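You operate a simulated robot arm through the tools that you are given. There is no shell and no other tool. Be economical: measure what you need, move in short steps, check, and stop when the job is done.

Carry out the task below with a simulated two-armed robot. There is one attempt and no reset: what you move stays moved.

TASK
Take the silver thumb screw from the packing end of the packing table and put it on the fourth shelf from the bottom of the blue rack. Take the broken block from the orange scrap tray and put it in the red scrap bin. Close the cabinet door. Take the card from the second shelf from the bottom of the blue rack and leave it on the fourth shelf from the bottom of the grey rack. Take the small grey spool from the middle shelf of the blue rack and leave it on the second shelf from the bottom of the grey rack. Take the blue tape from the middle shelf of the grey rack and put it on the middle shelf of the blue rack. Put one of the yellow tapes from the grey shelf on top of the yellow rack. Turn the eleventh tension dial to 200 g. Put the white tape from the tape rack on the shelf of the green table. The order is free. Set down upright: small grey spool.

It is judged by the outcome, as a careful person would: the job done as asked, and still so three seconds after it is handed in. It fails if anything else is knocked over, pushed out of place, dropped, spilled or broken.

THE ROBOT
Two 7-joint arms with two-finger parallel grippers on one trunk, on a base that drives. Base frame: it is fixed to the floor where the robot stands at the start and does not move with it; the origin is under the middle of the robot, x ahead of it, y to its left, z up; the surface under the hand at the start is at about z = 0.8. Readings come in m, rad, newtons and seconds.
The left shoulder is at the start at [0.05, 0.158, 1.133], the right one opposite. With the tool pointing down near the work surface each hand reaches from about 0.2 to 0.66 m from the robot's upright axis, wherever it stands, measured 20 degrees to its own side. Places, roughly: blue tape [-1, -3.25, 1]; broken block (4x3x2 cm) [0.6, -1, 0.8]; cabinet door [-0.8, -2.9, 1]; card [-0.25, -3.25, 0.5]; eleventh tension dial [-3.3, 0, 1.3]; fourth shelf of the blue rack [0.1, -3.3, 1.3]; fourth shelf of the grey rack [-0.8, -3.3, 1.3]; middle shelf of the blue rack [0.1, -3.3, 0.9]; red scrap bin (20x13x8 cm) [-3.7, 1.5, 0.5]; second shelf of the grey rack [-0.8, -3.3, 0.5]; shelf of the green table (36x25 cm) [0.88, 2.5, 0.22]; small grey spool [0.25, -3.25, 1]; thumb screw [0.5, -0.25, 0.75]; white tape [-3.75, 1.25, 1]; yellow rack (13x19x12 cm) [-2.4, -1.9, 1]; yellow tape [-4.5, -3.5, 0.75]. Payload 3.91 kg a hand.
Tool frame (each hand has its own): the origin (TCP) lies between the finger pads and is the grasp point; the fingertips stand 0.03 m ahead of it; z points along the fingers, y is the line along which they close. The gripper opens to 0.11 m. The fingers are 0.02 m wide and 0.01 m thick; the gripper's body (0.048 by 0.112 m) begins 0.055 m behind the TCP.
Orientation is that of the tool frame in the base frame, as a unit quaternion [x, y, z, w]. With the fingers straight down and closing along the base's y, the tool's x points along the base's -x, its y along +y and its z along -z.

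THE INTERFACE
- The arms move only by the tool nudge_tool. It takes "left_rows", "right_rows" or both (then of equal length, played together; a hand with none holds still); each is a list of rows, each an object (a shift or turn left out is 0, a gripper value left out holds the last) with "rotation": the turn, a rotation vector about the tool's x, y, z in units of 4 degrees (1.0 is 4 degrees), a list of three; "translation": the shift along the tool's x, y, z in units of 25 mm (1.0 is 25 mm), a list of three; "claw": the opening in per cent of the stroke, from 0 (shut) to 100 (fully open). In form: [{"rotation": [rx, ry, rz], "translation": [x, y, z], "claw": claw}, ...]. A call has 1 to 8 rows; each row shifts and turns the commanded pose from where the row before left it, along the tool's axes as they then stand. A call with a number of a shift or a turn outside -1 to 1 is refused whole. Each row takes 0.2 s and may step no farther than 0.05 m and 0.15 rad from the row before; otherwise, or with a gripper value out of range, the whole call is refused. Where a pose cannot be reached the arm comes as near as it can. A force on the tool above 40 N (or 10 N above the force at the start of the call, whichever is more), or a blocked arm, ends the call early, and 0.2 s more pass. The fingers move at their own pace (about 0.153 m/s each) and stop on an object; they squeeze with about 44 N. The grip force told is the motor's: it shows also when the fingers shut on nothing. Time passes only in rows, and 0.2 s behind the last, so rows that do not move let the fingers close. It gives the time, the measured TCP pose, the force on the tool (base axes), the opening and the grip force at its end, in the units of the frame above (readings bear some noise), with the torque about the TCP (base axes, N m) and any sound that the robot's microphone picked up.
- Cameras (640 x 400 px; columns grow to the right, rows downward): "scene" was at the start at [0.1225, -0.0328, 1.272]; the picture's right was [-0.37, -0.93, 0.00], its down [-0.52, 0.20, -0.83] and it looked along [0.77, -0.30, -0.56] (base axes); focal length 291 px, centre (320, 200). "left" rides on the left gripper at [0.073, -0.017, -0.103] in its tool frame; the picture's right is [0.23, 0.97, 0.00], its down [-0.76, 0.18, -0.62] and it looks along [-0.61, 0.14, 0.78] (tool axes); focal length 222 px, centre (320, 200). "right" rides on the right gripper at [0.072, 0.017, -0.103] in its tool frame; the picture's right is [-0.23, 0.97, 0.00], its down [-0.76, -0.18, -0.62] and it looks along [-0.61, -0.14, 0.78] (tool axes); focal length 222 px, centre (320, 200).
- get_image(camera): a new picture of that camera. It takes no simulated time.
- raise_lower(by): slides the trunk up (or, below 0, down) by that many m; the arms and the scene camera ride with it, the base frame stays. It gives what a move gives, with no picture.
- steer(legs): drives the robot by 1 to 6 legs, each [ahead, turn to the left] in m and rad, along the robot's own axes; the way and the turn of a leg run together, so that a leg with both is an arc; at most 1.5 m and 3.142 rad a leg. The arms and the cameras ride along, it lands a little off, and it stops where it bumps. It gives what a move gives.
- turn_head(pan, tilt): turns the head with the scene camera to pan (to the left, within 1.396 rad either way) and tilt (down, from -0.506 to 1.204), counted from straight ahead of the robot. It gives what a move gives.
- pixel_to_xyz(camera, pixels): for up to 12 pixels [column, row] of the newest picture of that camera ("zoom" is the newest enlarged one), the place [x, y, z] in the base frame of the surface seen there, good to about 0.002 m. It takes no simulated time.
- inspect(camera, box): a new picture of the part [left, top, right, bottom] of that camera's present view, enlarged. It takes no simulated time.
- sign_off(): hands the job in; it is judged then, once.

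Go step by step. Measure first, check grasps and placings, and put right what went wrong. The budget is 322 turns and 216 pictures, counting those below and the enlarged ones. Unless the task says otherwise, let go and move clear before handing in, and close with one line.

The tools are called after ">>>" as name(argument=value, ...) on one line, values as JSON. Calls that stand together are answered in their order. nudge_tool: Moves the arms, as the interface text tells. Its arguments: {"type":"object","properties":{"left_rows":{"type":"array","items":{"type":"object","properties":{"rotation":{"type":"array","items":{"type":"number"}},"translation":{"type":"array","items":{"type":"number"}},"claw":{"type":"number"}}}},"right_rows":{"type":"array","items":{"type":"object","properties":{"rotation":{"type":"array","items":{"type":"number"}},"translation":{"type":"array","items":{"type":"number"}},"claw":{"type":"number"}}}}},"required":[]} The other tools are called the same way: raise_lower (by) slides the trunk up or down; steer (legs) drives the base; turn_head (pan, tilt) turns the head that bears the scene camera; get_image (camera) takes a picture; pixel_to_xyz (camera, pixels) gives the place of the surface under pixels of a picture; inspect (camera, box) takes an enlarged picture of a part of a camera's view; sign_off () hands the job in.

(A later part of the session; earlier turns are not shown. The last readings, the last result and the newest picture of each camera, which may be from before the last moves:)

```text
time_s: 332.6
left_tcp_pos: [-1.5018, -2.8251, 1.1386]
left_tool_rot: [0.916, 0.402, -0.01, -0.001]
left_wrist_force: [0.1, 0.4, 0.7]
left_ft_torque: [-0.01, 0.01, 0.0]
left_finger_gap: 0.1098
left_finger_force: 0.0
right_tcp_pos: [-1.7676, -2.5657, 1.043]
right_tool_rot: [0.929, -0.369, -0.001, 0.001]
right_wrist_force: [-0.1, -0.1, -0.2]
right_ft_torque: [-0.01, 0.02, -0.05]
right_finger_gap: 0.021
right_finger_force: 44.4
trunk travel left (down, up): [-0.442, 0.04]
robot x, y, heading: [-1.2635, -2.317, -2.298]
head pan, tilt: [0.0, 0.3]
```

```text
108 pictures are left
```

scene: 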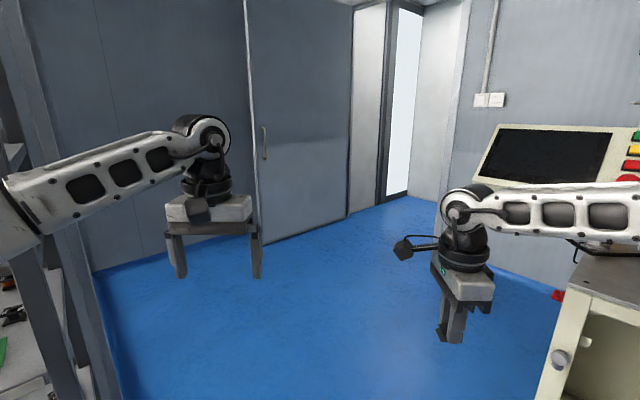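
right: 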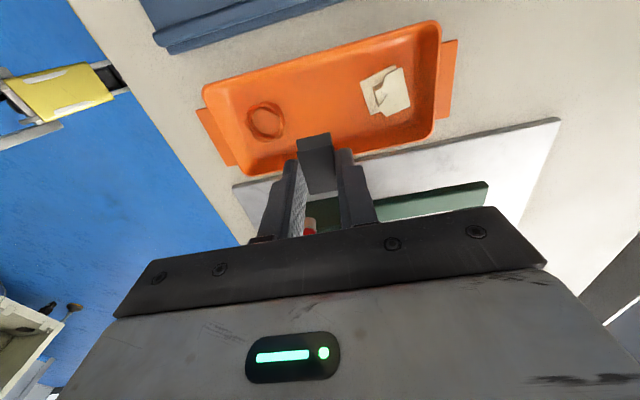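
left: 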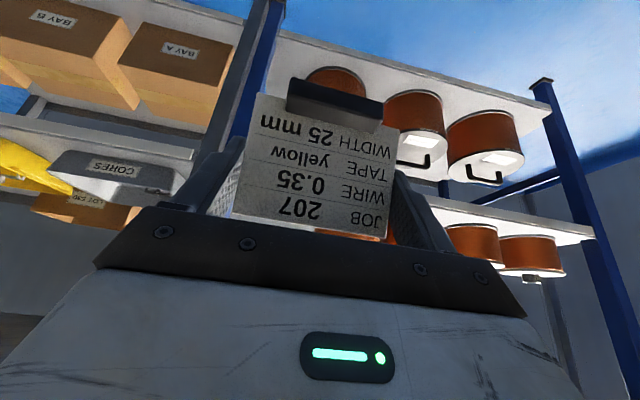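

To pass between the rack corner (-1.25,-3.06) and the panel (-2.39,-2.77), I'll line up on a mid-gap line: face east, reverse 0.39 m, then head at -1.82 rad.

>>> steer(legs=[[0, 2.093], [-0.39, 0], [0, -1.615]])

```text
time_s: 343.9
left_tcp_pos: [-1.6308, -2.7878, 1.1401]
left_tool_rot: [0.8, 0.6, -0.01, 0.002]
left_wrist_force: [0.3, -0.3, 0.6]
left_ft_torque: [0.0, 0.0, -0.01]
left_finger_gap: 0.1098
left_finger_force: 0.1
right_tcp_pos: [-1.9838, -2.6744, 1.0441]
right_tool_rot: [0.989, -0.147, -0.001, 0.0]
right_wrist_force: [0.4, -0.1, -0.3]
right_ft_torque: [0.0, -0.03, -0.03]
right_finger_gap: 0.0211
right_finger_force: 43.9
trunk travel left (down, up): [-0.442, 0.04]
robot x, y, heading: [-1.6451, -2.2273, -1.834]
head pan, tilt: [0.0, 0.3]
```

>>> steer(legs=[[1.3, 0], [0, -0.74], [1.25, 0], [0, -0.57]])

>>> get_image(camera="scene")

```text
time_s: 359.9
left_tcp_pos: [-3.6073, -4.2583, 1.1386]
left_tool_rot: [1.0, -0.028, -0.008, -0.005]
left_wrist_force: [-0.1, 0.7, 0.1]
left_ft_torque: [0.01, 0.01, 0.01]
left_finger_gap: 0.11
left_finger_force: 0.1
right_tcp_pos: [-3.5772, -3.8869, 1.043]
right_tool_rot: [-0.684, 0.729, 0.001, 0.001]
right_wrist_force: [0.0, 0.3, -0.6]
right_ft_torque: [-0.02, 0.0, -0.01]
right_finger_gap: 0.0207
right_finger_force: 44.5
trunk travel left (down, up): [-0.442, 0.04]
robot x, y, heading: [-3.062, -4.1166, 3.107]
head pan, tilt: [0.0, 0.3]
```

```text
107 pictures are left
```

scene: 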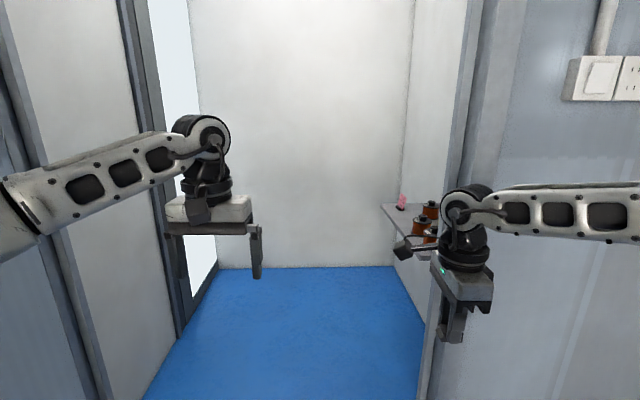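

An alcove with a wall shelf on the right (400,225). Measuring jamb, walls and shelf.

>>> pixel_to_xyz(camera="scene", pixels=[[385, 206], [430, 250], [400, 207], [420, 260], [470, 130], [425, 360], [300, 150], [180, 300], [140, 390], [410, 150], [432, 210], [90, 350]])

>>> inspect(camera="scene", box=[360, 170, 456, 280])

```text
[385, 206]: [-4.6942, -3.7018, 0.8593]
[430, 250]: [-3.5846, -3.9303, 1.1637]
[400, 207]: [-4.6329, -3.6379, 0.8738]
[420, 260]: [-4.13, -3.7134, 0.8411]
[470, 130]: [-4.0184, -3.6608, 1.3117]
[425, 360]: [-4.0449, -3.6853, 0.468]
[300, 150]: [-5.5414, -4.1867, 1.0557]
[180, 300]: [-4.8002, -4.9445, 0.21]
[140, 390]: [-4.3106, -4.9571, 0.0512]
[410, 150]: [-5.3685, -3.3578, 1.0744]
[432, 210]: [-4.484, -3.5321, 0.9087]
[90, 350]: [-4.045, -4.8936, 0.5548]
```

```text
3.64 times, centred on (408, 225) of scene
```

zoom: 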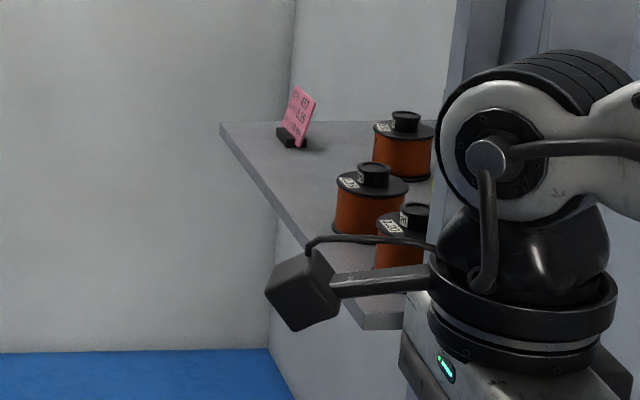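

The alcove shelf spans x -4.69…-4.13, front edge y≈-3.70, z≈0.86. Driving through the doorway along y≈-4.25 and turning north inside.

>>> steer(legs=[[0, 0.18], [0.9, 0], [0, -0.15], [0.6, 0]])

>>> turn_head(pan=-1.2, tilt=0.4)

>>> get_image(camera="scene")

```text
time_s: 368.9
left_tcp_pos: [-5.068, -4.3981, 1.1391]
left_tool_rot: [1.0, -0.011, -0.009, -0.004]
left_wrist_force: [0.8, 0.4, -0.1]
left_ft_torque: [-0.01, -0.02, 0.0]
left_finger_gap: 0.11
left_finger_force: 0.1
right_tcp_pos: [-5.051, -4.0268, 1.0436]
right_tool_rot: [-0.696, 0.718, 0.001, 0.0]
right_wrist_force: [-0.7, 0.0, -0.9]
right_ft_torque: [0.0, -0.08, 0.03]
right_finger_gap: 0.021
right_finger_force: 43.8
trunk travel left (down, up): [-0.442, 0.04]
robot x, y, heading: [-4.528, -4.2423, 3.14]
head pan, tilt: [0.0, 0.3]
```

```text
time_s: 370.3
left_tcp_pos: [-5.0675, -4.3978, 1.1389]
left_tool_rot: [1.0, -0.011, -0.008, -0.004]
left_wrist_force: [0.3, -0.5, -1.6]
left_ft_torque: [0.0, 0.03, 0.0]
left_finger_gap: 0.1102
left_finger_force: 0.0
right_tcp_pos: [-5.0499, -4.0256, 1.0448]
right_tool_rot: [-0.695, 0.719, 0.001, 0.001]
right_wrist_force: [-0.2, 0.2, -0.7]
right_ft_torque: [-0.01, 0.0, -0.02]
right_finger_gap: 0.021
right_finger_force: 43.9
trunk travel left (down, up): [-0.442, 0.04]
robot x, y, heading: [-4.5284, -4.2406, 3.141]
head pan, tilt: [-1.201, 0.4]
```

```text
105 pictures are left
```

scene: 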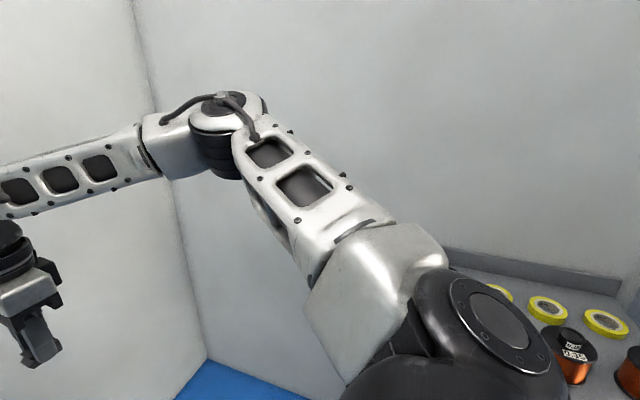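

Inside; yellow tapes are visible at (548,308) and (606,325). Turning north to face the shelf.

>>> steer(legs=[[0, -1.57]])

>>> turn_head(pan=0.0, tilt=0.5)

>>> get_image(camera="scene")

```text
time_s: 374.5
left_tcp_pos: [-4.6855, -3.6985, 1.1382]
left_tool_rot: [-0.698, 0.716, 0.002, 0.01]
left_wrist_force: [1.1, 0.4, -0.2]
left_ft_torque: [0.03, -0.02, 0.0]
left_finger_gap: 0.1102
left_finger_force: 0.1
right_tcp_pos: [-4.3148, -3.717, 1.0431]
right_tool_rot: [0.018, 1.0, 0.0, 0.001]
right_wrist_force: [0.5, 0.0, -1.0]
right_ft_torque: [-0.02, 0.01, 0.0]
right_finger_gap: 0.0209
right_finger_force: 44.0
trunk travel left (down, up): [-0.442, 0.04]
robot x, y, heading: [-4.5288, -4.2393, 1.562]
head pan, tilt: [-1.201, 0.4]
```

```text
time_s: 375.9
left_tcp_pos: [-4.6866, -3.6976, 1.1394]
left_tool_rot: [-0.698, 0.716, 0.002, 0.01]
left_wrist_force: [-0.4, 0.2, 0.3]
left_ft_torque: [-0.01, 0.0, -0.04]
left_finger_gap: 0.1099
left_finger_force: 0.0
right_tcp_pos: [-4.314, -3.7149, 1.0427]
right_tool_rot: [0.018, 1.0, 0.0, 0.001]
right_wrist_force: [0.2, -0.2, -0.7]
right_ft_torque: [-0.01, 0.01, 0.03]
right_finger_gap: 0.0209
right_finger_force: 43.8
trunk travel left (down, up): [-0.442, 0.04]
robot x, y, heading: [-4.5268, -4.2364, 1.567]
head pan, tilt: [0.0, 0.499]
```

```text
104 pictures are left
```

scene: 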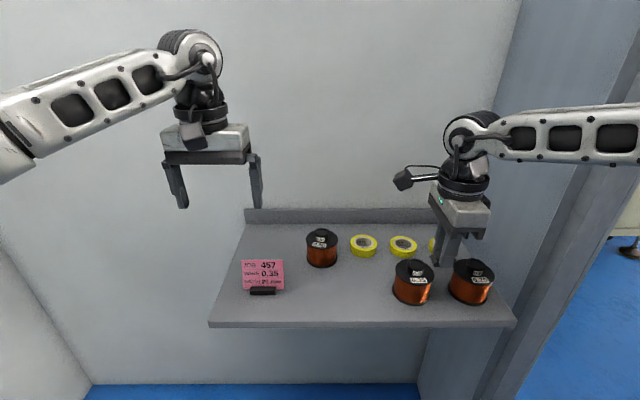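

Tapes at (363,246) and (403,246). Measuring.

>>> inspect(camera="scene", box=[290, 210, 450, 310])

>>> pixel_to_xyz(camera="zoom", pixels=[[240, 140], [295, 125], [350, 140], [295, 180], [295, 160], [405, 145], [505, 145], [455, 185], [440, 120], [130, 95], [300, 110], [480, 230]])

```text
4.00 times, centred on (370, 260) of scene
```

zoom: 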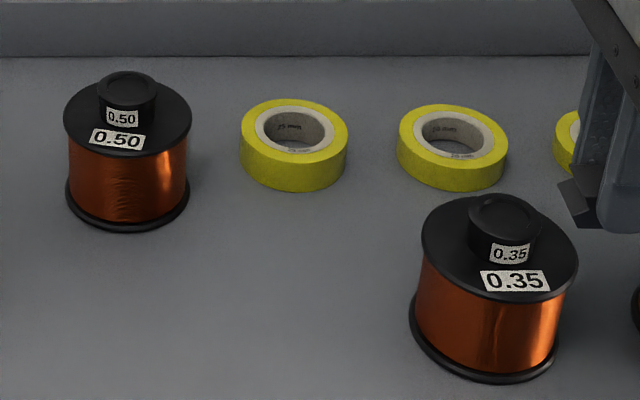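

```text
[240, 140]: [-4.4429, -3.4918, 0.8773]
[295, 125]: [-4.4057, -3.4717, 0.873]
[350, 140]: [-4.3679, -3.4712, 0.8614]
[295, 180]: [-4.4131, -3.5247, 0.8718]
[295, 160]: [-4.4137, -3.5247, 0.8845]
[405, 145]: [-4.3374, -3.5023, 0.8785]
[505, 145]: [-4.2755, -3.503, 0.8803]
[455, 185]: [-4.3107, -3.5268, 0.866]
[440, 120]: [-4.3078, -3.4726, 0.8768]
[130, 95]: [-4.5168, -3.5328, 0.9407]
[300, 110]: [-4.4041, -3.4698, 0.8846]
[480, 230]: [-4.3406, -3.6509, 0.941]
```

Tape 1: centre ≈(-4.408, -3.493), top 0.885, shelf 0.86, 68 mm wide. To keep the right arm clear of the door jamb I'll stand at (-4.61, -4.05) heading 1.0 rad and yaw the left hand back so it closes along x.

>>> nudge_tool(left_rows=[{"rotation": [0, 0, -1], "claw": 84}, {"rotation": [0, 0, -1]}, {"rotation": [0, 0, -1]}, {"rotation": [0, 0, -1]}, {"rotation": [0, 0, -1]}, {"rotation": [0, 0, -1]}, {"rotation": [0, 0, -1]}, {"rotation": [0, 0, -1]}])

>>> steer(legs=[[0, 0.43], [0.2, 0], [0, -1.0]])

>>> turn_head(pan=0.2, tilt=0.6)

>>> get_image(camera="scene")

```text
time_s: 377.7
left_tcp_pos: [-4.6859, -3.6987, 1.1391]
left_tool_rot: [0.869, -0.495, 0.0, -0.01]
left_wrist_force: [0.1, -1.1, 0.5]
left_ft_torque: [0.01, 0.03, -0.01]
left_finger_gap: 0.0923
left_finger_force: 0.0
right_tcp_pos: [-4.314, -3.7167, 1.0428]
right_tool_rot: [0.018, 1.0, 0.0, 0.002]
right_wrist_force: [0.2, -1.0, -0.8]
right_ft_torque: [-0.02, -0.02, 0.02]
right_finger_gap: 0.0209
right_finger_force: 44.0
trunk travel left (down, up): [-0.442, 0.04]
robot x, y, heading: [-4.5262, -4.2405, 1.571]
head pan, tilt: [0.0, 0.499]
```

```text
time_s: 383.1
left_tcp_pos: [-4.4529, -3.5191, 1.1381]
left_tool_rot: [-0.695, 0.719, -0.002, 0.009]
left_wrist_force: [0.0, 0.2, -0.3]
left_ft_torque: [0.01, 0.01, -0.04]
left_finger_gap: 0.0925
left_finger_force: 0.0
right_tcp_pos: [-4.1488, -3.7333, 1.0433]
right_tool_rot: [0.296, 0.955, 0.0, 0.001]
right_wrist_force: [-0.1, -0.7, -1.1]
right_ft_torque: [-0.02, -0.02, -0.03]
right_finger_gap: 0.021
right_finger_force: 44.0
trunk travel left (down, up): [-0.442, 0.04]
robot x, y, heading: [-4.6105, -4.0589, 1.005]
head pan, tilt: [0.0, 0.499]
```

```text
time_s: 383.8
left_tcp_pos: [-4.453, -3.5178, 1.1383]
left_tool_rot: [-0.695, 0.719, -0.002, 0.009]
left_wrist_force: [0.3, 0.9, -0.3]
left_ft_torque: [-0.05, -0.01, 0.02]
left_finger_gap: 0.0924
left_finger_force: 0.0
right_tcp_pos: [-4.1492, -3.7326, 1.0429]
right_tool_rot: [0.296, 0.955, 0.0, 0.001]
right_wrist_force: [-0.1, 0.1, -1.4]
right_ft_torque: [0.05, -0.02, 0.02]
right_finger_gap: 0.0209
right_finger_force: 44.4
trunk travel left (down, up): [-0.442, 0.04]
robot x, y, heading: [-4.6113, -4.0597, 0.999]
head pan, tilt: [0.201, 0.6]
```

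```text
102 pictures are left
```

scene: 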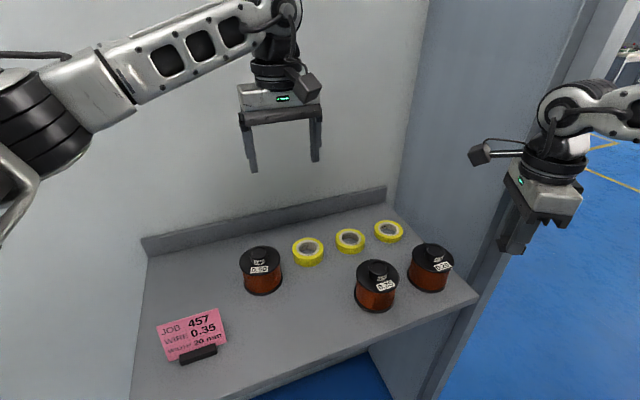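

Well placed. Shifting the left hand over tape 1 and raising the right hand so the trunk can be lowered.

>>> nudge_tool(left_rows=[{"translation": [-0.5, -0.9, 0]}, {"translation": [-0.5, -0.9, 0]}, {"translation": [0, 0, 1]}, {"translation": [0, 0, 1]}, {"translation": [0, 0, 1]}, {"translation": [0, 0, 1]}, {}], right_rows=[{"translation": [0, -0.5, -1]}, {"translation": [0, -0.5, -1]}, {"translation": [0, -0.5, -1]}, {"translation": [0, -0.5, -1]}, {"translation": [0, -0.5, -1]}, {"translation": [0, -0.5, -1]}, {}])

>>> get_image(camera="left")

```text
time_s: 385.4
left_tcp_pos: [-4.4066, -3.4934, 1.0408]
left_tool_rot: [-0.695, 0.719, -0.002, 0.009]
left_wrist_force: [-0.1, -0.1, 0.3]
left_ft_torque: [0.0, 0.0, 0.03]
left_finger_gap: 0.0926
left_finger_force: 0.0
right_tcp_pos: [-4.1904, -3.7954, 1.1924]
right_tool_rot: [0.295, 0.956, -0.001, 0.001]
right_wrist_force: [0.7, 0.0, 0.8]
right_ft_torque: [-0.02, -0.01, -0.01]
right_finger_gap: 0.0207
right_finger_force: 43.7
trunk travel left (down, up): [-0.442, 0.04]
robot x, y, heading: [-4.6094, -4.059, 0.999]
head pan, tilt: [0.201, 0.6]
```

```text
101 pictures are left
```

left: 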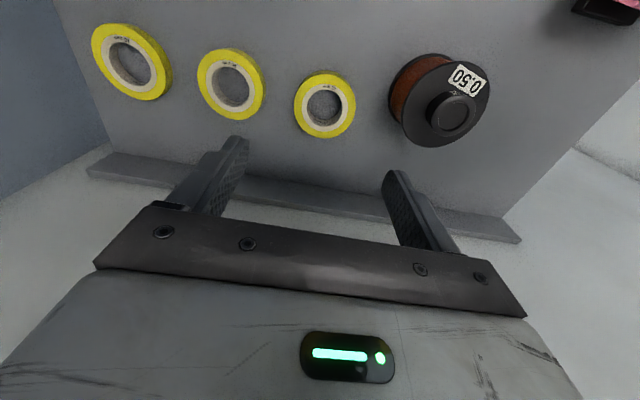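

Tape is centred between the fingers. Lowering by trunk to z≈0.896.

>>> raise_lower(by=-0.1)

>>> get_image(camera="left")

>>> get_image(camera="scene")

```text
time_s: 386.8
left_tcp_pos: [-4.4073, -3.4937, 0.942]
left_tool_rot: [-0.695, 0.719, -0.003, 0.009]
left_wrist_force: [-0.2, 0.2, -0.2]
left_ft_torque: [0.0, 0.01, 0.0]
left_finger_gap: 0.0925
left_finger_force: 0.1
right_tcp_pos: [-4.1909, -3.7952, 1.0925]
right_tool_rot: [0.295, 0.955, 0.0, 0.0]
right_wrist_force: [0.0, 0.8, -0.7]
right_ft_torque: [0.02, 0.0, 0.0]
right_finger_gap: 0.0208
right_finger_force: 44.4
trunk travel left (down, up): [-0.342, 0.14]
robot x, y, heading: [-4.608, -4.0573, 1.002]
head pan, tilt: [0.201, 0.6]
```

```text
100 pictures are left
```

left: 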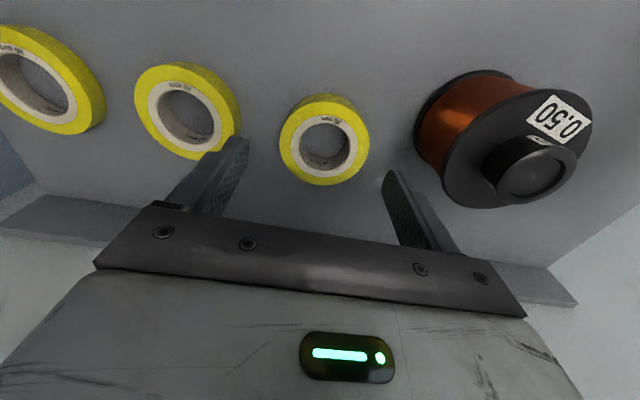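

```text
99 pictures are left
```

scene: 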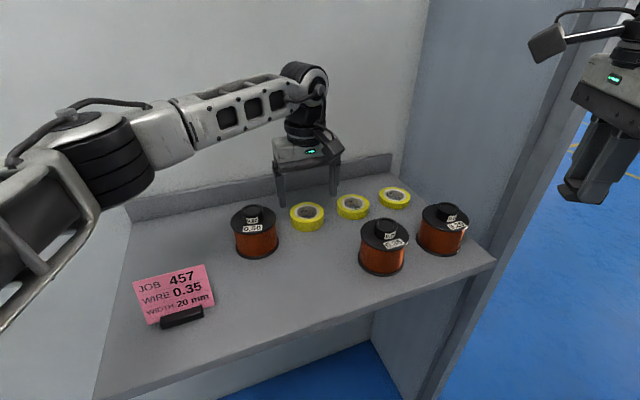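

Narrowing slightly to clear the neighbouring tape, nudging 2.5 mm, and lowering the last 46 mm.

>>> nudge_tool(left_rows=[{"translation": [0, 0.1, 0], "claw": 76}, {}])

>>> raise_lower(by=-0.046)

>>> get_image(camera="left")

```text
time_s: 387.4
left_tcp_pos: [-4.409, -3.4937, 0.9409]
left_tool_rot: [-0.696, 0.718, -0.002, 0.009]
left_wrist_force: [-0.4, -0.4, -0.6]
left_ft_torque: [0.02, 0.02, -0.01]
left_finger_gap: 0.0837
left_finger_force: 0.1
right_tcp_pos: [-4.1907, -3.7949, 1.0906]
right_tool_rot: [0.296, 0.955, 0.0, 0.002]
right_wrist_force: [1.4, -0.7, -0.6]
right_ft_torque: [0.0, 0.0, -0.01]
right_finger_gap: 0.0209
right_finger_force: 43.9
trunk travel left (down, up): [-0.342, 0.14]
robot x, y, heading: [-4.6113, -4.0597, 1.002]
head pan, tilt: [0.201, 0.6]
```

```text
time_s: 388.2
left_tcp_pos: [-4.4072, -3.4926, 0.8936]
left_tool_rot: [-0.696, 0.718, -0.002, 0.008]
left_wrist_force: [0.5, 1.1, 0.2]
left_ft_torque: [-0.02, -0.04, -0.02]
left_finger_gap: 0.0836
left_finger_force: 0.1
right_tcp_pos: [-4.1913, -3.7946, 1.0461]
right_tool_rot: [0.296, 0.955, 0.0, 0.001]
right_wrist_force: [0.0, 0.9, 0.4]
right_ft_torque: [0.0, 0.0, -0.01]
right_finger_gap: 0.0209
right_finger_force: 43.9
trunk travel left (down, up): [-0.296, 0.186]
robot x, y, heading: [-4.6099, -4.0606, 1.004]
head pan, tilt: [0.201, 0.6]
```

```text
98 pictures are left
```

left: 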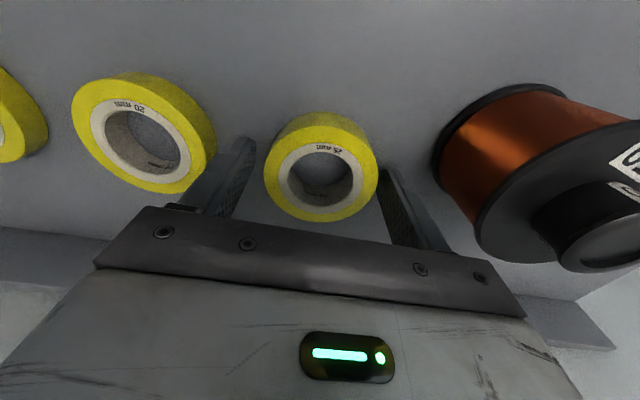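

Fingers straddle the 25 mm tape. Closing and lifting.

>>> nudge_tool(left_rows=[{"claw": 0}, {}, {}])

>>> raise_lower(by=0.15)

>>> get_image(camera="scene")

```text
time_s: 389.0
left_tcp_pos: [-4.409, -3.4921, 0.8956]
left_tool_rot: [-0.696, 0.718, -0.002, 0.01]
left_wrist_force: [-0.7, 0.7, 1.9]
left_ft_torque: [0.02, 0.05, -0.02]
left_finger_gap: 0.068
left_finger_force: 43.5
right_tcp_pos: [-4.1905, -3.7961, 1.046]
right_tool_rot: [0.295, 0.955, 0.0, 0.001]
right_wrist_force: [0.1, 0.1, -1.2]
right_ft_torque: [0.0, -0.01, -0.01]
right_finger_gap: 0.0208
right_finger_force: 43.9
trunk travel left (down, up): [-0.296, 0.186]
robot x, y, heading: [-4.6098, -4.0587, 1.008]
head pan, tilt: [0.201, 0.6]
```

```text
time_s: 390.8
left_tcp_pos: [-4.4097, -3.4927, 1.0438]
left_tool_rot: [-0.695, 0.718, -0.002, 0.01]
left_wrist_force: [-0.2, 0.2, -1.0]
left_ft_torque: [-0.02, 0.02, -0.01]
left_finger_gap: 0.0682
left_finger_force: 44.2
right_tcp_pos: [-4.1909, -3.7962, 1.1956]
right_tool_rot: [0.296, 0.955, 0.0, 0.002]
right_wrist_force: [-0.2, -1.0, -1.2]
right_ft_torque: [-0.01, 0.0, -0.02]
right_finger_gap: 0.0208
right_finger_force: 43.8
trunk travel left (down, up): [-0.446, 0.036]
robot x, y, heading: [-4.6066, -4.0627, 1.002]
head pan, tilt: [0.201, 0.6]
```

```text
97 pictures are left
```

scene: 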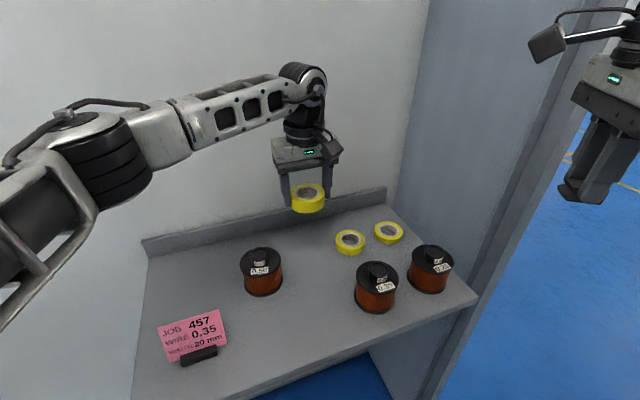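

Tape is held (68 mm). Leaving the alcove by reversing my path: back to (-4.53,-4.24), face west, and back out.

>>> steer(legs=[[0, 1.0], [-0.2, 0], [0, 1.14]])

```text
time_s: 397.8
left_tcp_pos: [-5.1098, -4.3781, 1.0457]
left_tool_rot: [0.964, 0.266, -0.007, -0.007]
left_wrist_force: [-0.4, -0.9, -1.9]
left_ft_torque: [0.01, 0.0, -0.02]
left_finger_gap: 0.0681
left_finger_force: 43.8
right_tcp_pos: [-4.9753, -4.0302, 1.1955]
right_tool_rot: [-0.697, 0.717, 0.0, 0.001]
right_wrist_force: [0.8, -0.3, -0.5]
right_ft_torque: [0.01, -0.01, 0.03]
right_finger_gap: 0.0209
right_finger_force: 44.0
trunk travel left (down, up): [-0.446, 0.036]
robot x, y, heading: [-4.5274, -4.2376, -3.139]
head pan, tilt: [0.201, 0.6]
```

>>> steer(legs=[[0, -0.07], [-0.8, 0], [-0.8, 0]])

```text
time_s: 406.4
left_tcp_pos: [-3.5325, -4.4559, 1.0454]
left_tool_rot: [0.977, 0.214, -0.007, -0.006]
left_wrist_force: [-0.1, 0.3, -0.1]
left_ft_torque: [0.02, 0.02, 0.0]
left_finger_gap: 0.0681
left_finger_force: 43.5
right_tcp_pos: [-3.359, -4.1263, 1.196]
right_tool_rot: [-0.656, 0.754, 0.001, 0.001]
right_wrist_force: [0.5, 0.4, -0.2]
right_ft_torque: [-0.04, 0.0, 0.04]
right_finger_gap: 0.0211
right_finger_force: 44.0
trunk travel left (down, up): [-0.446, 0.036]
robot x, y, heading: [-2.9384, -4.3817, 3.037]
head pan, tilt: [0.201, 0.6]
```

Out of the alcove. Driving back through the gap between panel and rack along the mid-line.

>>> steer(legs=[[0, -2.318], [1.276, 0], [0, 0.601], [1.35, 0]])

```text
time_s: 426.5
left_tcp_pos: [-1.5107, -1.687, 1.0441]
left_tool_rot: [0.788, -0.616, 0.001, -0.009]
left_wrist_force: [-0.5, 0.5, -2.0]
left_ft_torque: [-0.02, -0.01, 0.0]
left_finger_gap: 0.068
left_finger_force: 43.7
right_tcp_pos: [-1.2187, -1.9171, 1.1954]
right_tool_rot: [0.161, 0.987, 0.0, 0.002]
right_wrist_force: [-0.4, -0.3, -0.9]
right_ft_torque: [0.0, -0.01, 0.0]
right_finger_gap: 0.021
right_finger_force: 43.9
trunk travel left (down, up): [-0.446, 0.036]
robot x, y, heading: [-1.5507, -2.2849, 1.279]
head pan, tilt: [0.201, 0.6]
```

>>> steer(legs=[[0.3, 0], [0, 1.86]])

>>> turn_head(pan=0.0, tilt=0.35)

>>> get_image(camera="scene")

```text
time_s: 433.1
left_tcp_pos: [-2.0462, -2.1385, 1.0448]
left_tool_rot: [0.964, 0.267, -0.007, -0.006]
left_wrist_force: [0.9, -0.1, -0.1]
left_ft_torque: [0.03, 0.0, 0.01]
left_finger_gap: 0.0683
left_finger_force: 44.0
right_tcp_pos: [-1.9113, -1.7903, 1.1967]
right_tool_rot: [-0.698, 0.717, 0.002, 0.001]
right_wrist_force: [-0.2, 0.4, -0.1]
right_ft_torque: [0.03, -0.02, 0.0]
right_finger_gap: 0.0209
right_finger_force: 44.0
trunk travel left (down, up): [-0.446, 0.036]
robot x, y, heading: [-1.4607, -1.9991, -3.134]
head pan, tilt: [0.201, 0.6]
```

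```text
time_s: 433.8
left_tcp_pos: [-2.047, -2.1383, 1.0451]
left_tool_rot: [0.963, 0.268, -0.007, -0.007]
left_wrist_force: [0.8, -0.2, -1.1]
left_ft_torque: [-0.03, -0.01, -0.02]
left_finger_gap: 0.0682
left_finger_force: 44.2
right_tcp_pos: [-1.9108, -1.7914, 1.1967]
right_tool_rot: [-0.698, 0.716, 0.001, 0.001]
right_wrist_force: [0.3, 0.6, 0.2]
right_ft_torque: [0.0, 0.01, -0.01]
right_finger_gap: 0.021
right_finger_force: 44.0
trunk travel left (down, up): [-0.446, 0.036]
robot x, y, heading: [-1.4635, -2.0012, -3.138]
head pan, tilt: [0.0, 0.351]
```

```text
96 pictures are left
```

scene: 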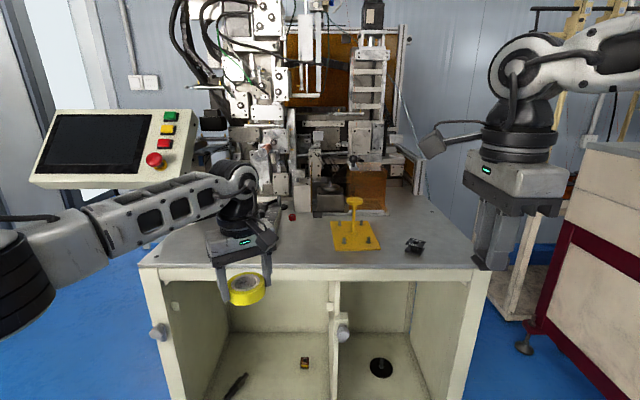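

Yellow rack is at (354,228): a base plate with a post and a top cap. Zooming and measuring.

>>> inspect(camera="scene", box=[290, 170, 434, 270])

>>> pixel_to_xyz(camera="zoom", pixels=[[283, 135], [283, 125], [255, 138], [312, 138], [283, 148], [275, 200], [235, 300], [320, 300], [210, 240], [375, 250], [225, 320], [375, 325]])

```text
4.00 times, centred on (362, 220) of scene
```

zoom: 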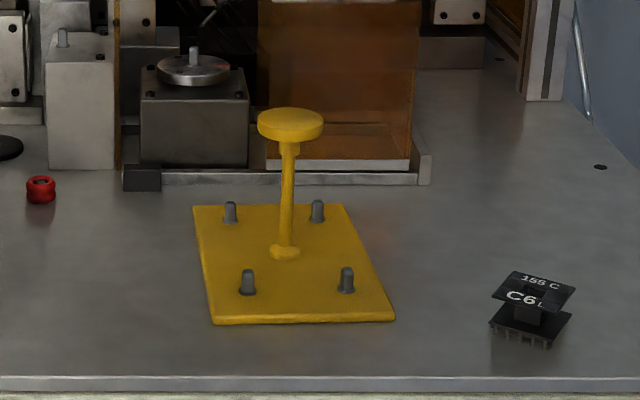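

```text
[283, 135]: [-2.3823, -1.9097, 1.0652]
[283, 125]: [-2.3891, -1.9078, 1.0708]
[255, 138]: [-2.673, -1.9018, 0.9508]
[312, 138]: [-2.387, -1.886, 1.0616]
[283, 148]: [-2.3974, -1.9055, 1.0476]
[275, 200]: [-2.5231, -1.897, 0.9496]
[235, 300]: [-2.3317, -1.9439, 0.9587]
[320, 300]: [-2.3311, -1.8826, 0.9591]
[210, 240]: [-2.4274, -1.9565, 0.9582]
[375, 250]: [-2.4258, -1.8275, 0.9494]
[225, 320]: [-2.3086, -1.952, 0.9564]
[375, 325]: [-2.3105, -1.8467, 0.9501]
```

The top of the rack is the round cap on its post, at z≈1.071. Measuring the cap precisely.

>>> inspect(camera="scene", box=[340, 185, 372, 205])

>>> pixel_to_xyz(camera="zoom", pixels=[[160, 200], [280, 150], [280, 190], [280, 230], [280, 130], [170, 180], [390, 190], [200, 210], [360, 210], [280, 250], [150, 220], [410, 215]])

```text
16.00 times, centred on (356, 195) of scene
```

zoom: 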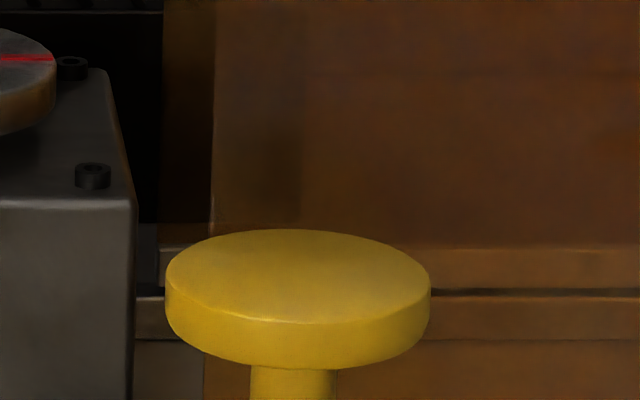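

```text
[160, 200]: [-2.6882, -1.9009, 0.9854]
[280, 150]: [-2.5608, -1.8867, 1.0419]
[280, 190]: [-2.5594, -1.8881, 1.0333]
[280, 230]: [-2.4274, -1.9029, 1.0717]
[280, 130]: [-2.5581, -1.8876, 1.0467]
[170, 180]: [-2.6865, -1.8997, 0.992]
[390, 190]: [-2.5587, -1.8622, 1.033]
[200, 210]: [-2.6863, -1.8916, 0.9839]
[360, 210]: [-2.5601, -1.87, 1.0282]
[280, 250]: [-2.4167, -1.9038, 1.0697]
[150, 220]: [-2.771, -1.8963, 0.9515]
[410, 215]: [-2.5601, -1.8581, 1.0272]
```

>>> pixel_to_xyz(camera="zoom", pixels=[[170, 275], [426, 275], [298, 234], [298, 316], [298, 275], [298, 340]])

```text
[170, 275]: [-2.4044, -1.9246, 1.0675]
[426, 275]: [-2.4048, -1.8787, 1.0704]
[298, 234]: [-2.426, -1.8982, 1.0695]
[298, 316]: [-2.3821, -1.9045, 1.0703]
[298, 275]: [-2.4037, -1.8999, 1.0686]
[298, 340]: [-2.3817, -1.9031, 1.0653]
```

Cap centre ≈(-2.404, -1.902), radius ≈0.023, top z 1.0695. Precision matters, so I'll measure the tape's centre relative to the TCP.

>>> inspect(camera="scene", box=[214, 262, 278, 312])

>>> pixel_to_xyz(camera="zoom", pixels=[[160, 200], [490, 175], [330, 140], [330, 260], [330, 200], [400, 240], [240, 250], [330, 120], [430, 140], [230, 150]])

```text
8.00 times, centred on (246, 287) of scene
```

zoom: 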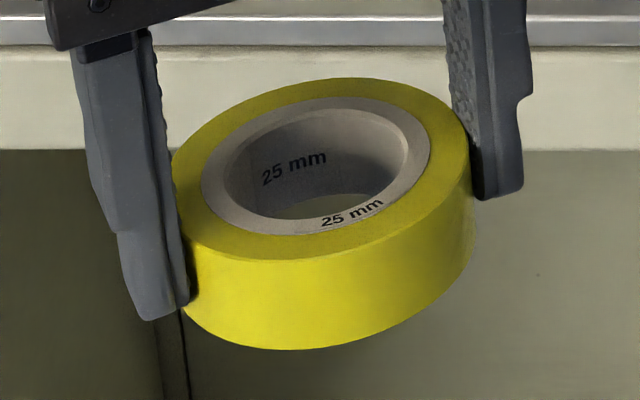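

```text
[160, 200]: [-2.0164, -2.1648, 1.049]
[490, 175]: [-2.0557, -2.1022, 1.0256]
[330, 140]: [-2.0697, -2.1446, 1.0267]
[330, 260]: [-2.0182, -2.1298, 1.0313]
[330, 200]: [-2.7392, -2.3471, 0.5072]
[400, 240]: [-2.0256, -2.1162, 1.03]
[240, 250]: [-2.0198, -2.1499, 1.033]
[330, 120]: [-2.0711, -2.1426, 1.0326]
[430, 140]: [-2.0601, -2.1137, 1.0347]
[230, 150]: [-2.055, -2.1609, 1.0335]
```

The tape is centred at the TCP within ~2 mm; its bottom is 36 mm below the TCP. Checking machine parts around the space above the rack.

>>> pixel_to_xyz(camera="scene", pixels=[[300, 150], [350, 115], [345, 155], [308, 60], [370, 60], [365, 185], [330, 190], [270, 200], [255, 100], [290, 215], [380, 155], [265, 150]])

```text
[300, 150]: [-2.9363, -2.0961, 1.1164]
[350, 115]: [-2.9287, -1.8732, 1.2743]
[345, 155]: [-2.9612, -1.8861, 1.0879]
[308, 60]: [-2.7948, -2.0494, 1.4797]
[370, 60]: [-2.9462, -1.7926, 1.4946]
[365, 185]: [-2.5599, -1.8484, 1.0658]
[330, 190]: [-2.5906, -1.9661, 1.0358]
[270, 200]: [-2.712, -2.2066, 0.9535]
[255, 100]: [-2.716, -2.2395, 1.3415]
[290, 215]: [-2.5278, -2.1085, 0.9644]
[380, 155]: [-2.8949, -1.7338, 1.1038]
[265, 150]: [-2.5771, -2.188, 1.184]
```

Space is free. Raising the left hand to z≈1.15, then moving the base to bring it over the cap.

>>> nudge_tool(left_rows=[{"translation": [0, 0, -1]}, {"translation": [0, 0, -1]}, {"translation": [0, 0, -1]}, {"translation": [0, 0, -1]}, {"translation": [0, 0, -0.4]}])

>>> steer(legs=[[0, -0.6], [0.42, 0], [0, 0.6]])

>>> get_image(camera="scene")

```text
time_s: 435.0
left_tcp_pos: [-2.0453, -2.1389, 1.1534]
left_tool_rot: [0.964, 0.267, -0.007, -0.006]
left_wrist_force: [0.7, -1.2, -0.3]
left_ft_torque: [-0.01, -0.02, -0.01]
left_finger_gap: 0.068
left_finger_force: 44.3
right_tcp_pos: [-1.9113, -1.7915, 1.1975]
right_tool_rot: [-0.697, 0.717, 0.001, 0.001]
right_wrist_force: [0.8, 0.0, -0.1]
right_ft_torque: [0.01, 0.02, -0.01]
right_finger_gap: 0.021
right_finger_force: 43.5
trunk travel left (down, up): [-0.446, 0.036]
robot x, y, heading: [-1.4634, -2.001, -3.133]
head pan, tilt: [0.0, 0.351]
```

```text
time_s: 440.9
left_tcp_pos: [-2.396, -1.9022, 1.1547]
left_tool_rot: [0.964, 0.266, -0.006, -0.006]
left_wrist_force: [-0.3, 0.0, -1.2]
left_ft_torque: [0.02, 0.01, 0.0]
left_finger_gap: 0.0679
left_finger_force: 43.9
right_tcp_pos: [-2.2619, -1.5539, 1.1965]
right_tool_rot: [-0.697, 0.717, 0.001, 0.0]
right_wrist_force: [0.2, 0.7, -1.1]
right_ft_torque: [0.01, 0.01, 0.0]
right_finger_gap: 0.0211
right_finger_force: 43.9
trunk travel left (down, up): [-0.446, 0.036]
robot x, y, heading: [-1.8113, -1.7618, -3.14]
head pan, tilt: [0.0, 0.351]
```

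```text
92 pictures are left
```

scene: 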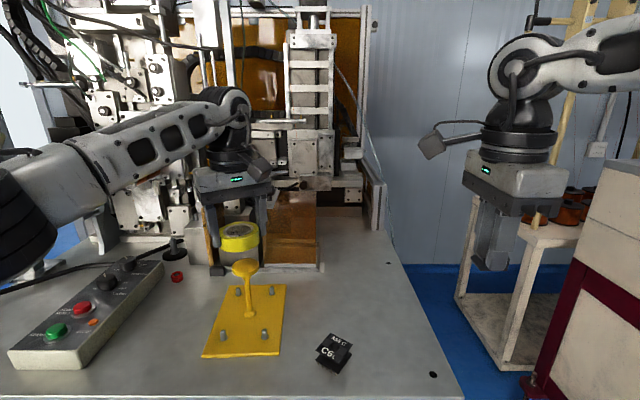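

Very close already. Re-measuring cap and tape from this nearer view.

>>> inspect(camera="scene", box=[205, 215, 285, 285])

>>> pixel_to_xyz(camera="zoom", pixels=[[245, 285], [360, 285], [300, 262], [300, 310], [300, 285], [120, 130], [400, 130], [260, 70], [260, 170], [330, 165], [190, 165], [260, 200]])

```text
5.71 times, centred on (245, 250) of scene
```

zoom: 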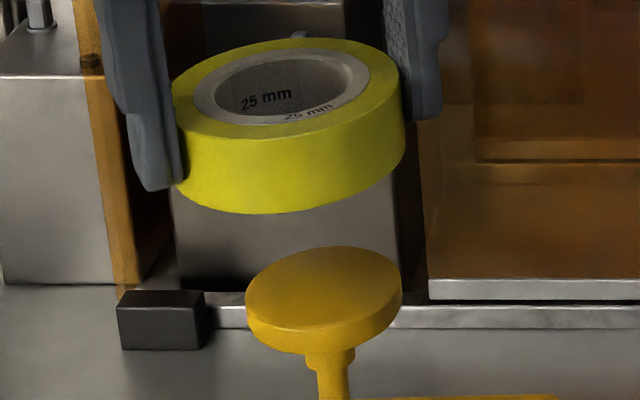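

```text
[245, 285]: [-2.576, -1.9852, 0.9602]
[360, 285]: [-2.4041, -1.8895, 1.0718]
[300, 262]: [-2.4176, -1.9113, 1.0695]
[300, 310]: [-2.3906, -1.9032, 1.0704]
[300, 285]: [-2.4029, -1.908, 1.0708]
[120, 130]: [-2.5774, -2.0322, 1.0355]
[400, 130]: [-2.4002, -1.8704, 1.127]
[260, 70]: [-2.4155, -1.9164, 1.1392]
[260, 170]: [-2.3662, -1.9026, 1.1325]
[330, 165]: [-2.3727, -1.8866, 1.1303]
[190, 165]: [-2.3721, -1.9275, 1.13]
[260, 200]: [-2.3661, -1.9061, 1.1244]
```

Tape centre ≈(-2.400,-1.906) vs cap centre ≈(-2.404,-1.901). Correcting 6 mm and lowering 40 mm.

>>> nudge_tool(left_rows=[{"translation": [-0.02, -0.25, 0]}, {}])

>>> raise_lower(by=-0.038)

>>> get_image(camera="scene")

>>> inspect(camera="scene", box=[205, 215, 285, 285])

>>> pixel_to_xyz(camera="zoom", pixels=[[260, 230], [330, 225], [190, 220], [370, 210], [160, 200], [300, 300], [324, 310], [260, 260], [400, 180]])

```text
time_s: 441.5
left_tcp_pos: [-2.3991, -1.8971, 1.1543]
left_tool_rot: [0.964, 0.266, -0.007, -0.006]
left_wrist_force: [-0.9, -1.2, -1.0]
left_ft_torque: [-0.01, -0.04, 0.02]
left_finger_gap: 0.0677
left_finger_force: 43.8
right_tcp_pos: [-2.2615, -1.5539, 1.1963]
right_tool_rot: [-0.697, 0.717, 0.0, 0.0]
right_wrist_force: [-0.2, 0.0, -0.2]
right_ft_torque: [-0.02, 0.01, 0.01]
right_finger_gap: 0.021
right_finger_force: 43.6
trunk travel left (down, up): [-0.446, 0.036]
robot x, y, heading: [-1.8124, -1.7629, -3.14]
head pan, tilt: [0.0, 0.351]
```

```text
time_s: 442.3
left_tcp_pos: [-2.3992, -1.898, 1.1154]
left_tool_rot: [0.964, 0.266, -0.007, -0.006]
left_wrist_force: [-0.8, -0.4, -0.4]
left_ft_torque: [0.01, 0.01, 0.01]
left_finger_gap: 0.0681
left_finger_force: 43.8
right_tcp_pos: [-2.2619, -1.5527, 1.1578]
right_tool_rot: [-0.697, 0.717, 0.001, 0.001]
right_wrist_force: [0.5, 1.2, -0.4]
right_ft_torque: [0.03, -0.01, 0.02]
right_finger_gap: 0.021
right_finger_force: 44.2
trunk travel left (down, up): [-0.408, 0.074]
robot x, y, heading: [-1.8117, -1.7623, -3.141]
head pan, tilt: [0.0, 0.351]
```

```text
90 pictures are left
```

scene: 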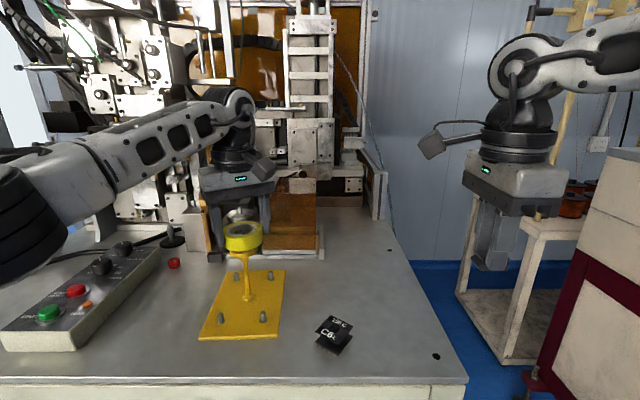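

```text
5.71 times, centred on (245, 250) of scene
```

zoom: 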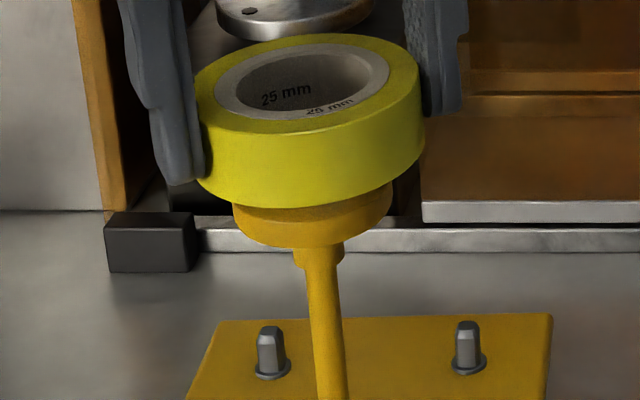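

```text
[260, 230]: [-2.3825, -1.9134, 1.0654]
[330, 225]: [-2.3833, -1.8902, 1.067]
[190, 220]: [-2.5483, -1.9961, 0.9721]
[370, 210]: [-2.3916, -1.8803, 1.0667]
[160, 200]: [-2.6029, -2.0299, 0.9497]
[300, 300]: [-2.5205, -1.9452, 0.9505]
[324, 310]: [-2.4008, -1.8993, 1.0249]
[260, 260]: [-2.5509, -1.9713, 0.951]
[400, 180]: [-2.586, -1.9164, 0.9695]
```

Tape and cap are aligned laterally (310 vs 312 px in the zoom). Lowering in small steps until contact.

>>> nudge_tool(left_rows=[{"translation": [0, 0, 0.2]}, {"translation": [0, 0, 0.1]}, {}])

>>> inspect(camera="scene", box=[205, 215, 285, 285])

```text
time_s: 443.1
left_tcp_pos: [-2.3996, -1.8972, 1.1078]
left_tool_rot: [0.964, 0.267, -0.007, -0.007]
left_wrist_force: [-0.6, -0.5, -1.4]
left_ft_torque: [0.0, -0.04, 0.01]
left_finger_gap: 0.0679
left_finger_force: 44.0
right_tcp_pos: [-2.2606, -1.5537, 1.1593]
right_tool_rot: [-0.697, 0.717, 0.002, 0.001]
right_wrist_force: [-0.1, -0.2, 0.0]
right_ft_torque: [0.0, 0.0, 0.0]
right_finger_gap: 0.0208
right_finger_force: 43.8
trunk travel left (down, up): [-0.408, 0.074]
robot x, y, heading: [-1.8124, -1.7653, -3.142]
head pan, tilt: [0.0, 0.351]
```

```text
5.71 times, centred on (245, 250) of scene
```

zoom: 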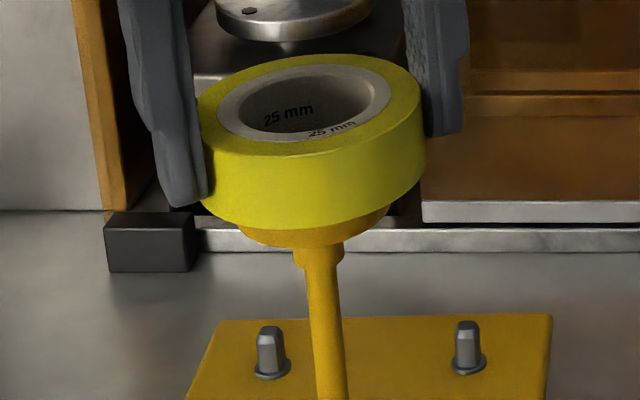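

>>> nudge_tool(left_rows=[{"translation": [0, 0, 0.06]}, {"translation": [0, 0, 0.04]}, {}])

```text
time_s: 443.9
left_tcp_pos: [-2.4004, -1.8974, 1.107]
left_tool_rot: [0.964, 0.266, -0.007, -0.006]
left_wrist_force: [-1.0, -0.1, 0.6]
left_ft_torque: [0.01, -0.07, -0.03]
left_finger_gap: 0.068
left_finger_force: 43.6
right_tcp_pos: [-2.2623, -1.5531, 1.157]
right_tool_rot: [-0.697, 0.717, 0.001, 0.0]
right_wrist_force: [0.1, -0.7, -0.8]
right_ft_torque: [0.01, -0.01, 0.04]
right_finger_gap: 0.0213
right_finger_force: 44.5
trunk travel left (down, up): [-0.408, 0.074]
robot x, y, heading: [-1.8121, -1.7604, -3.137]
head pan, tilt: [0.0, 0.351]
```

>>> nudge_tool(left_rows=[{"translation": [0, 0, 0.06]}, {}])

```text
time_s: 444.5
left_tcp_pos: [-2.3998, -1.8964, 1.1057]
left_tool_rot: [0.964, 0.267, -0.009, -0.007]
left_wrist_force: [-3.8, -0.8, 10.8]
left_ft_torque: [-0.3, 0.03, -0.09]
left_finger_gap: 0.0677
left_finger_force: 44.0
right_tcp_pos: [-2.2611, -1.5529, 1.1601]
right_tool_rot: [-0.697, 0.717, 0.001, 0.0]
right_wrist_force: [0.2, 0.1, 0.1]
right_ft_torque: [-0.01, -0.02, 0.0]
right_finger_gap: 0.0208
right_finger_force: 44.0
trunk travel left (down, up): [-0.408, 0.074]
robot x, y, heading: [-1.8098, -1.761, -3.14]
head pan, tilt: [0.0, 0.351]
```

Contact felt (11 N). Releasing gently.

>>> nudge_tool(left_rows=[{"claw": 66}, {"claw": 72}, {"claw": 80}, {}])

>>> inspect(camera="scene", box=[205, 215, 285, 285])

```text
time_s: 445.5
left_tcp_pos: [-2.3996, -1.8967, 1.1048]
left_tool_rot: [0.964, 0.266, -0.008, -0.006]
left_wrist_force: [-0.3, 0.0, 0.8]
left_ft_torque: [0.03, 0.0, 0.02]
left_finger_gap: 0.088
left_finger_force: 0.1
right_tcp_pos: [-2.2619, -1.5535, 1.1588]
right_tool_rot: [-0.697, 0.717, 0.0, 0.001]
right_wrist_force: [-0.2, -0.4, -1.2]
right_ft_torque: [0.01, 0.0, 0.01]
right_finger_gap: 0.0208
right_finger_force: 44.7
trunk travel left (down, up): [-0.408, 0.074]
robot x, y, heading: [-1.8114, -1.7602, -3.139]
head pan, tilt: [0.0, 0.351]
```

```text
5.71 times, centred on (245, 250) of scene
```

zoom: 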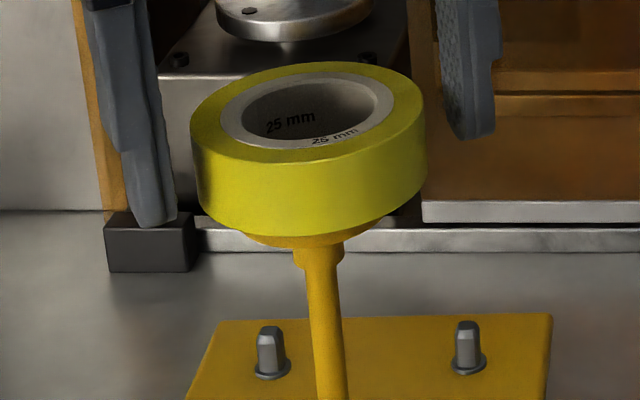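

The tape sits on the cap. Raising the hand straight up by trunk and backing away.

>>> raise_lower(by=0.072)

>>> steer(legs=[[-0.3, 0]])

>>> get_image(camera="scene")

>>> inspect(camera="scene", box=[220, 170, 340, 270])

```text
time_s: 446.6
left_tcp_pos: [-2.3996, -1.8963, 1.1759]
left_tool_rot: [0.964, 0.267, -0.007, -0.006]
left_wrist_force: [0.1, -0.2, 0.4]
left_ft_torque: [0.03, -0.02, 0.03]
left_finger_gap: 0.0881
left_finger_force: 0.2
right_tcp_pos: [-2.2616, -1.5528, 1.2304]
right_tool_rot: [-0.697, 0.717, 0.001, 0.001]
right_wrist_force: [0.3, 0.5, -1.1]
right_ft_torque: [0.02, -0.03, 0.01]
right_finger_gap: 0.0212
right_finger_force: 44.4
trunk travel left (down, up): [-0.48, 0.002]
robot x, y, heading: [-1.8168, -1.7651, -3.137]
head pan, tilt: [0.0, 0.351]
```

```text
time_s: 448.7
left_tcp_pos: [-2.1, -1.8951, 1.1764]
left_tool_rot: [0.964, 0.266, -0.007, -0.006]
left_wrist_force: [-0.1, -0.5, -0.1]
left_ft_torque: [-0.02, 0.01, 0.04]
left_finger_gap: 0.088
left_finger_force: 0.1
right_tcp_pos: [-1.9606, -1.5524, 1.2317]
right_tool_rot: [-0.698, 0.716, 0.002, -0.001]
right_wrist_force: [-0.2, 0.1, -0.5]
right_ft_torque: [-0.01, -0.02, -0.01]
right_finger_gap: 0.0212
right_finger_force: 44.3
trunk travel left (down, up): [-0.48, 0.002]
robot x, y, heading: [-1.5092, -1.7594, -3.136]
head pan, tilt: [0.0, 0.351]
```

```text
86 pictures are left
```

scene: 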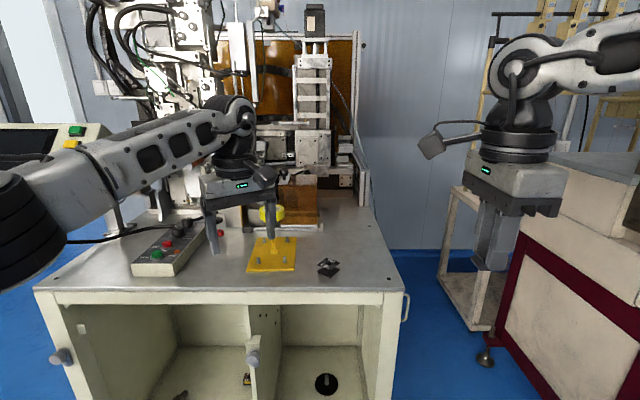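

```text
4.00 times, centred on (280, 220) of scene
```

zoom: 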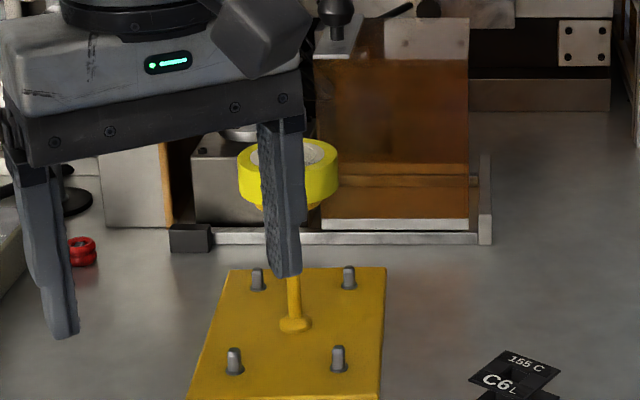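

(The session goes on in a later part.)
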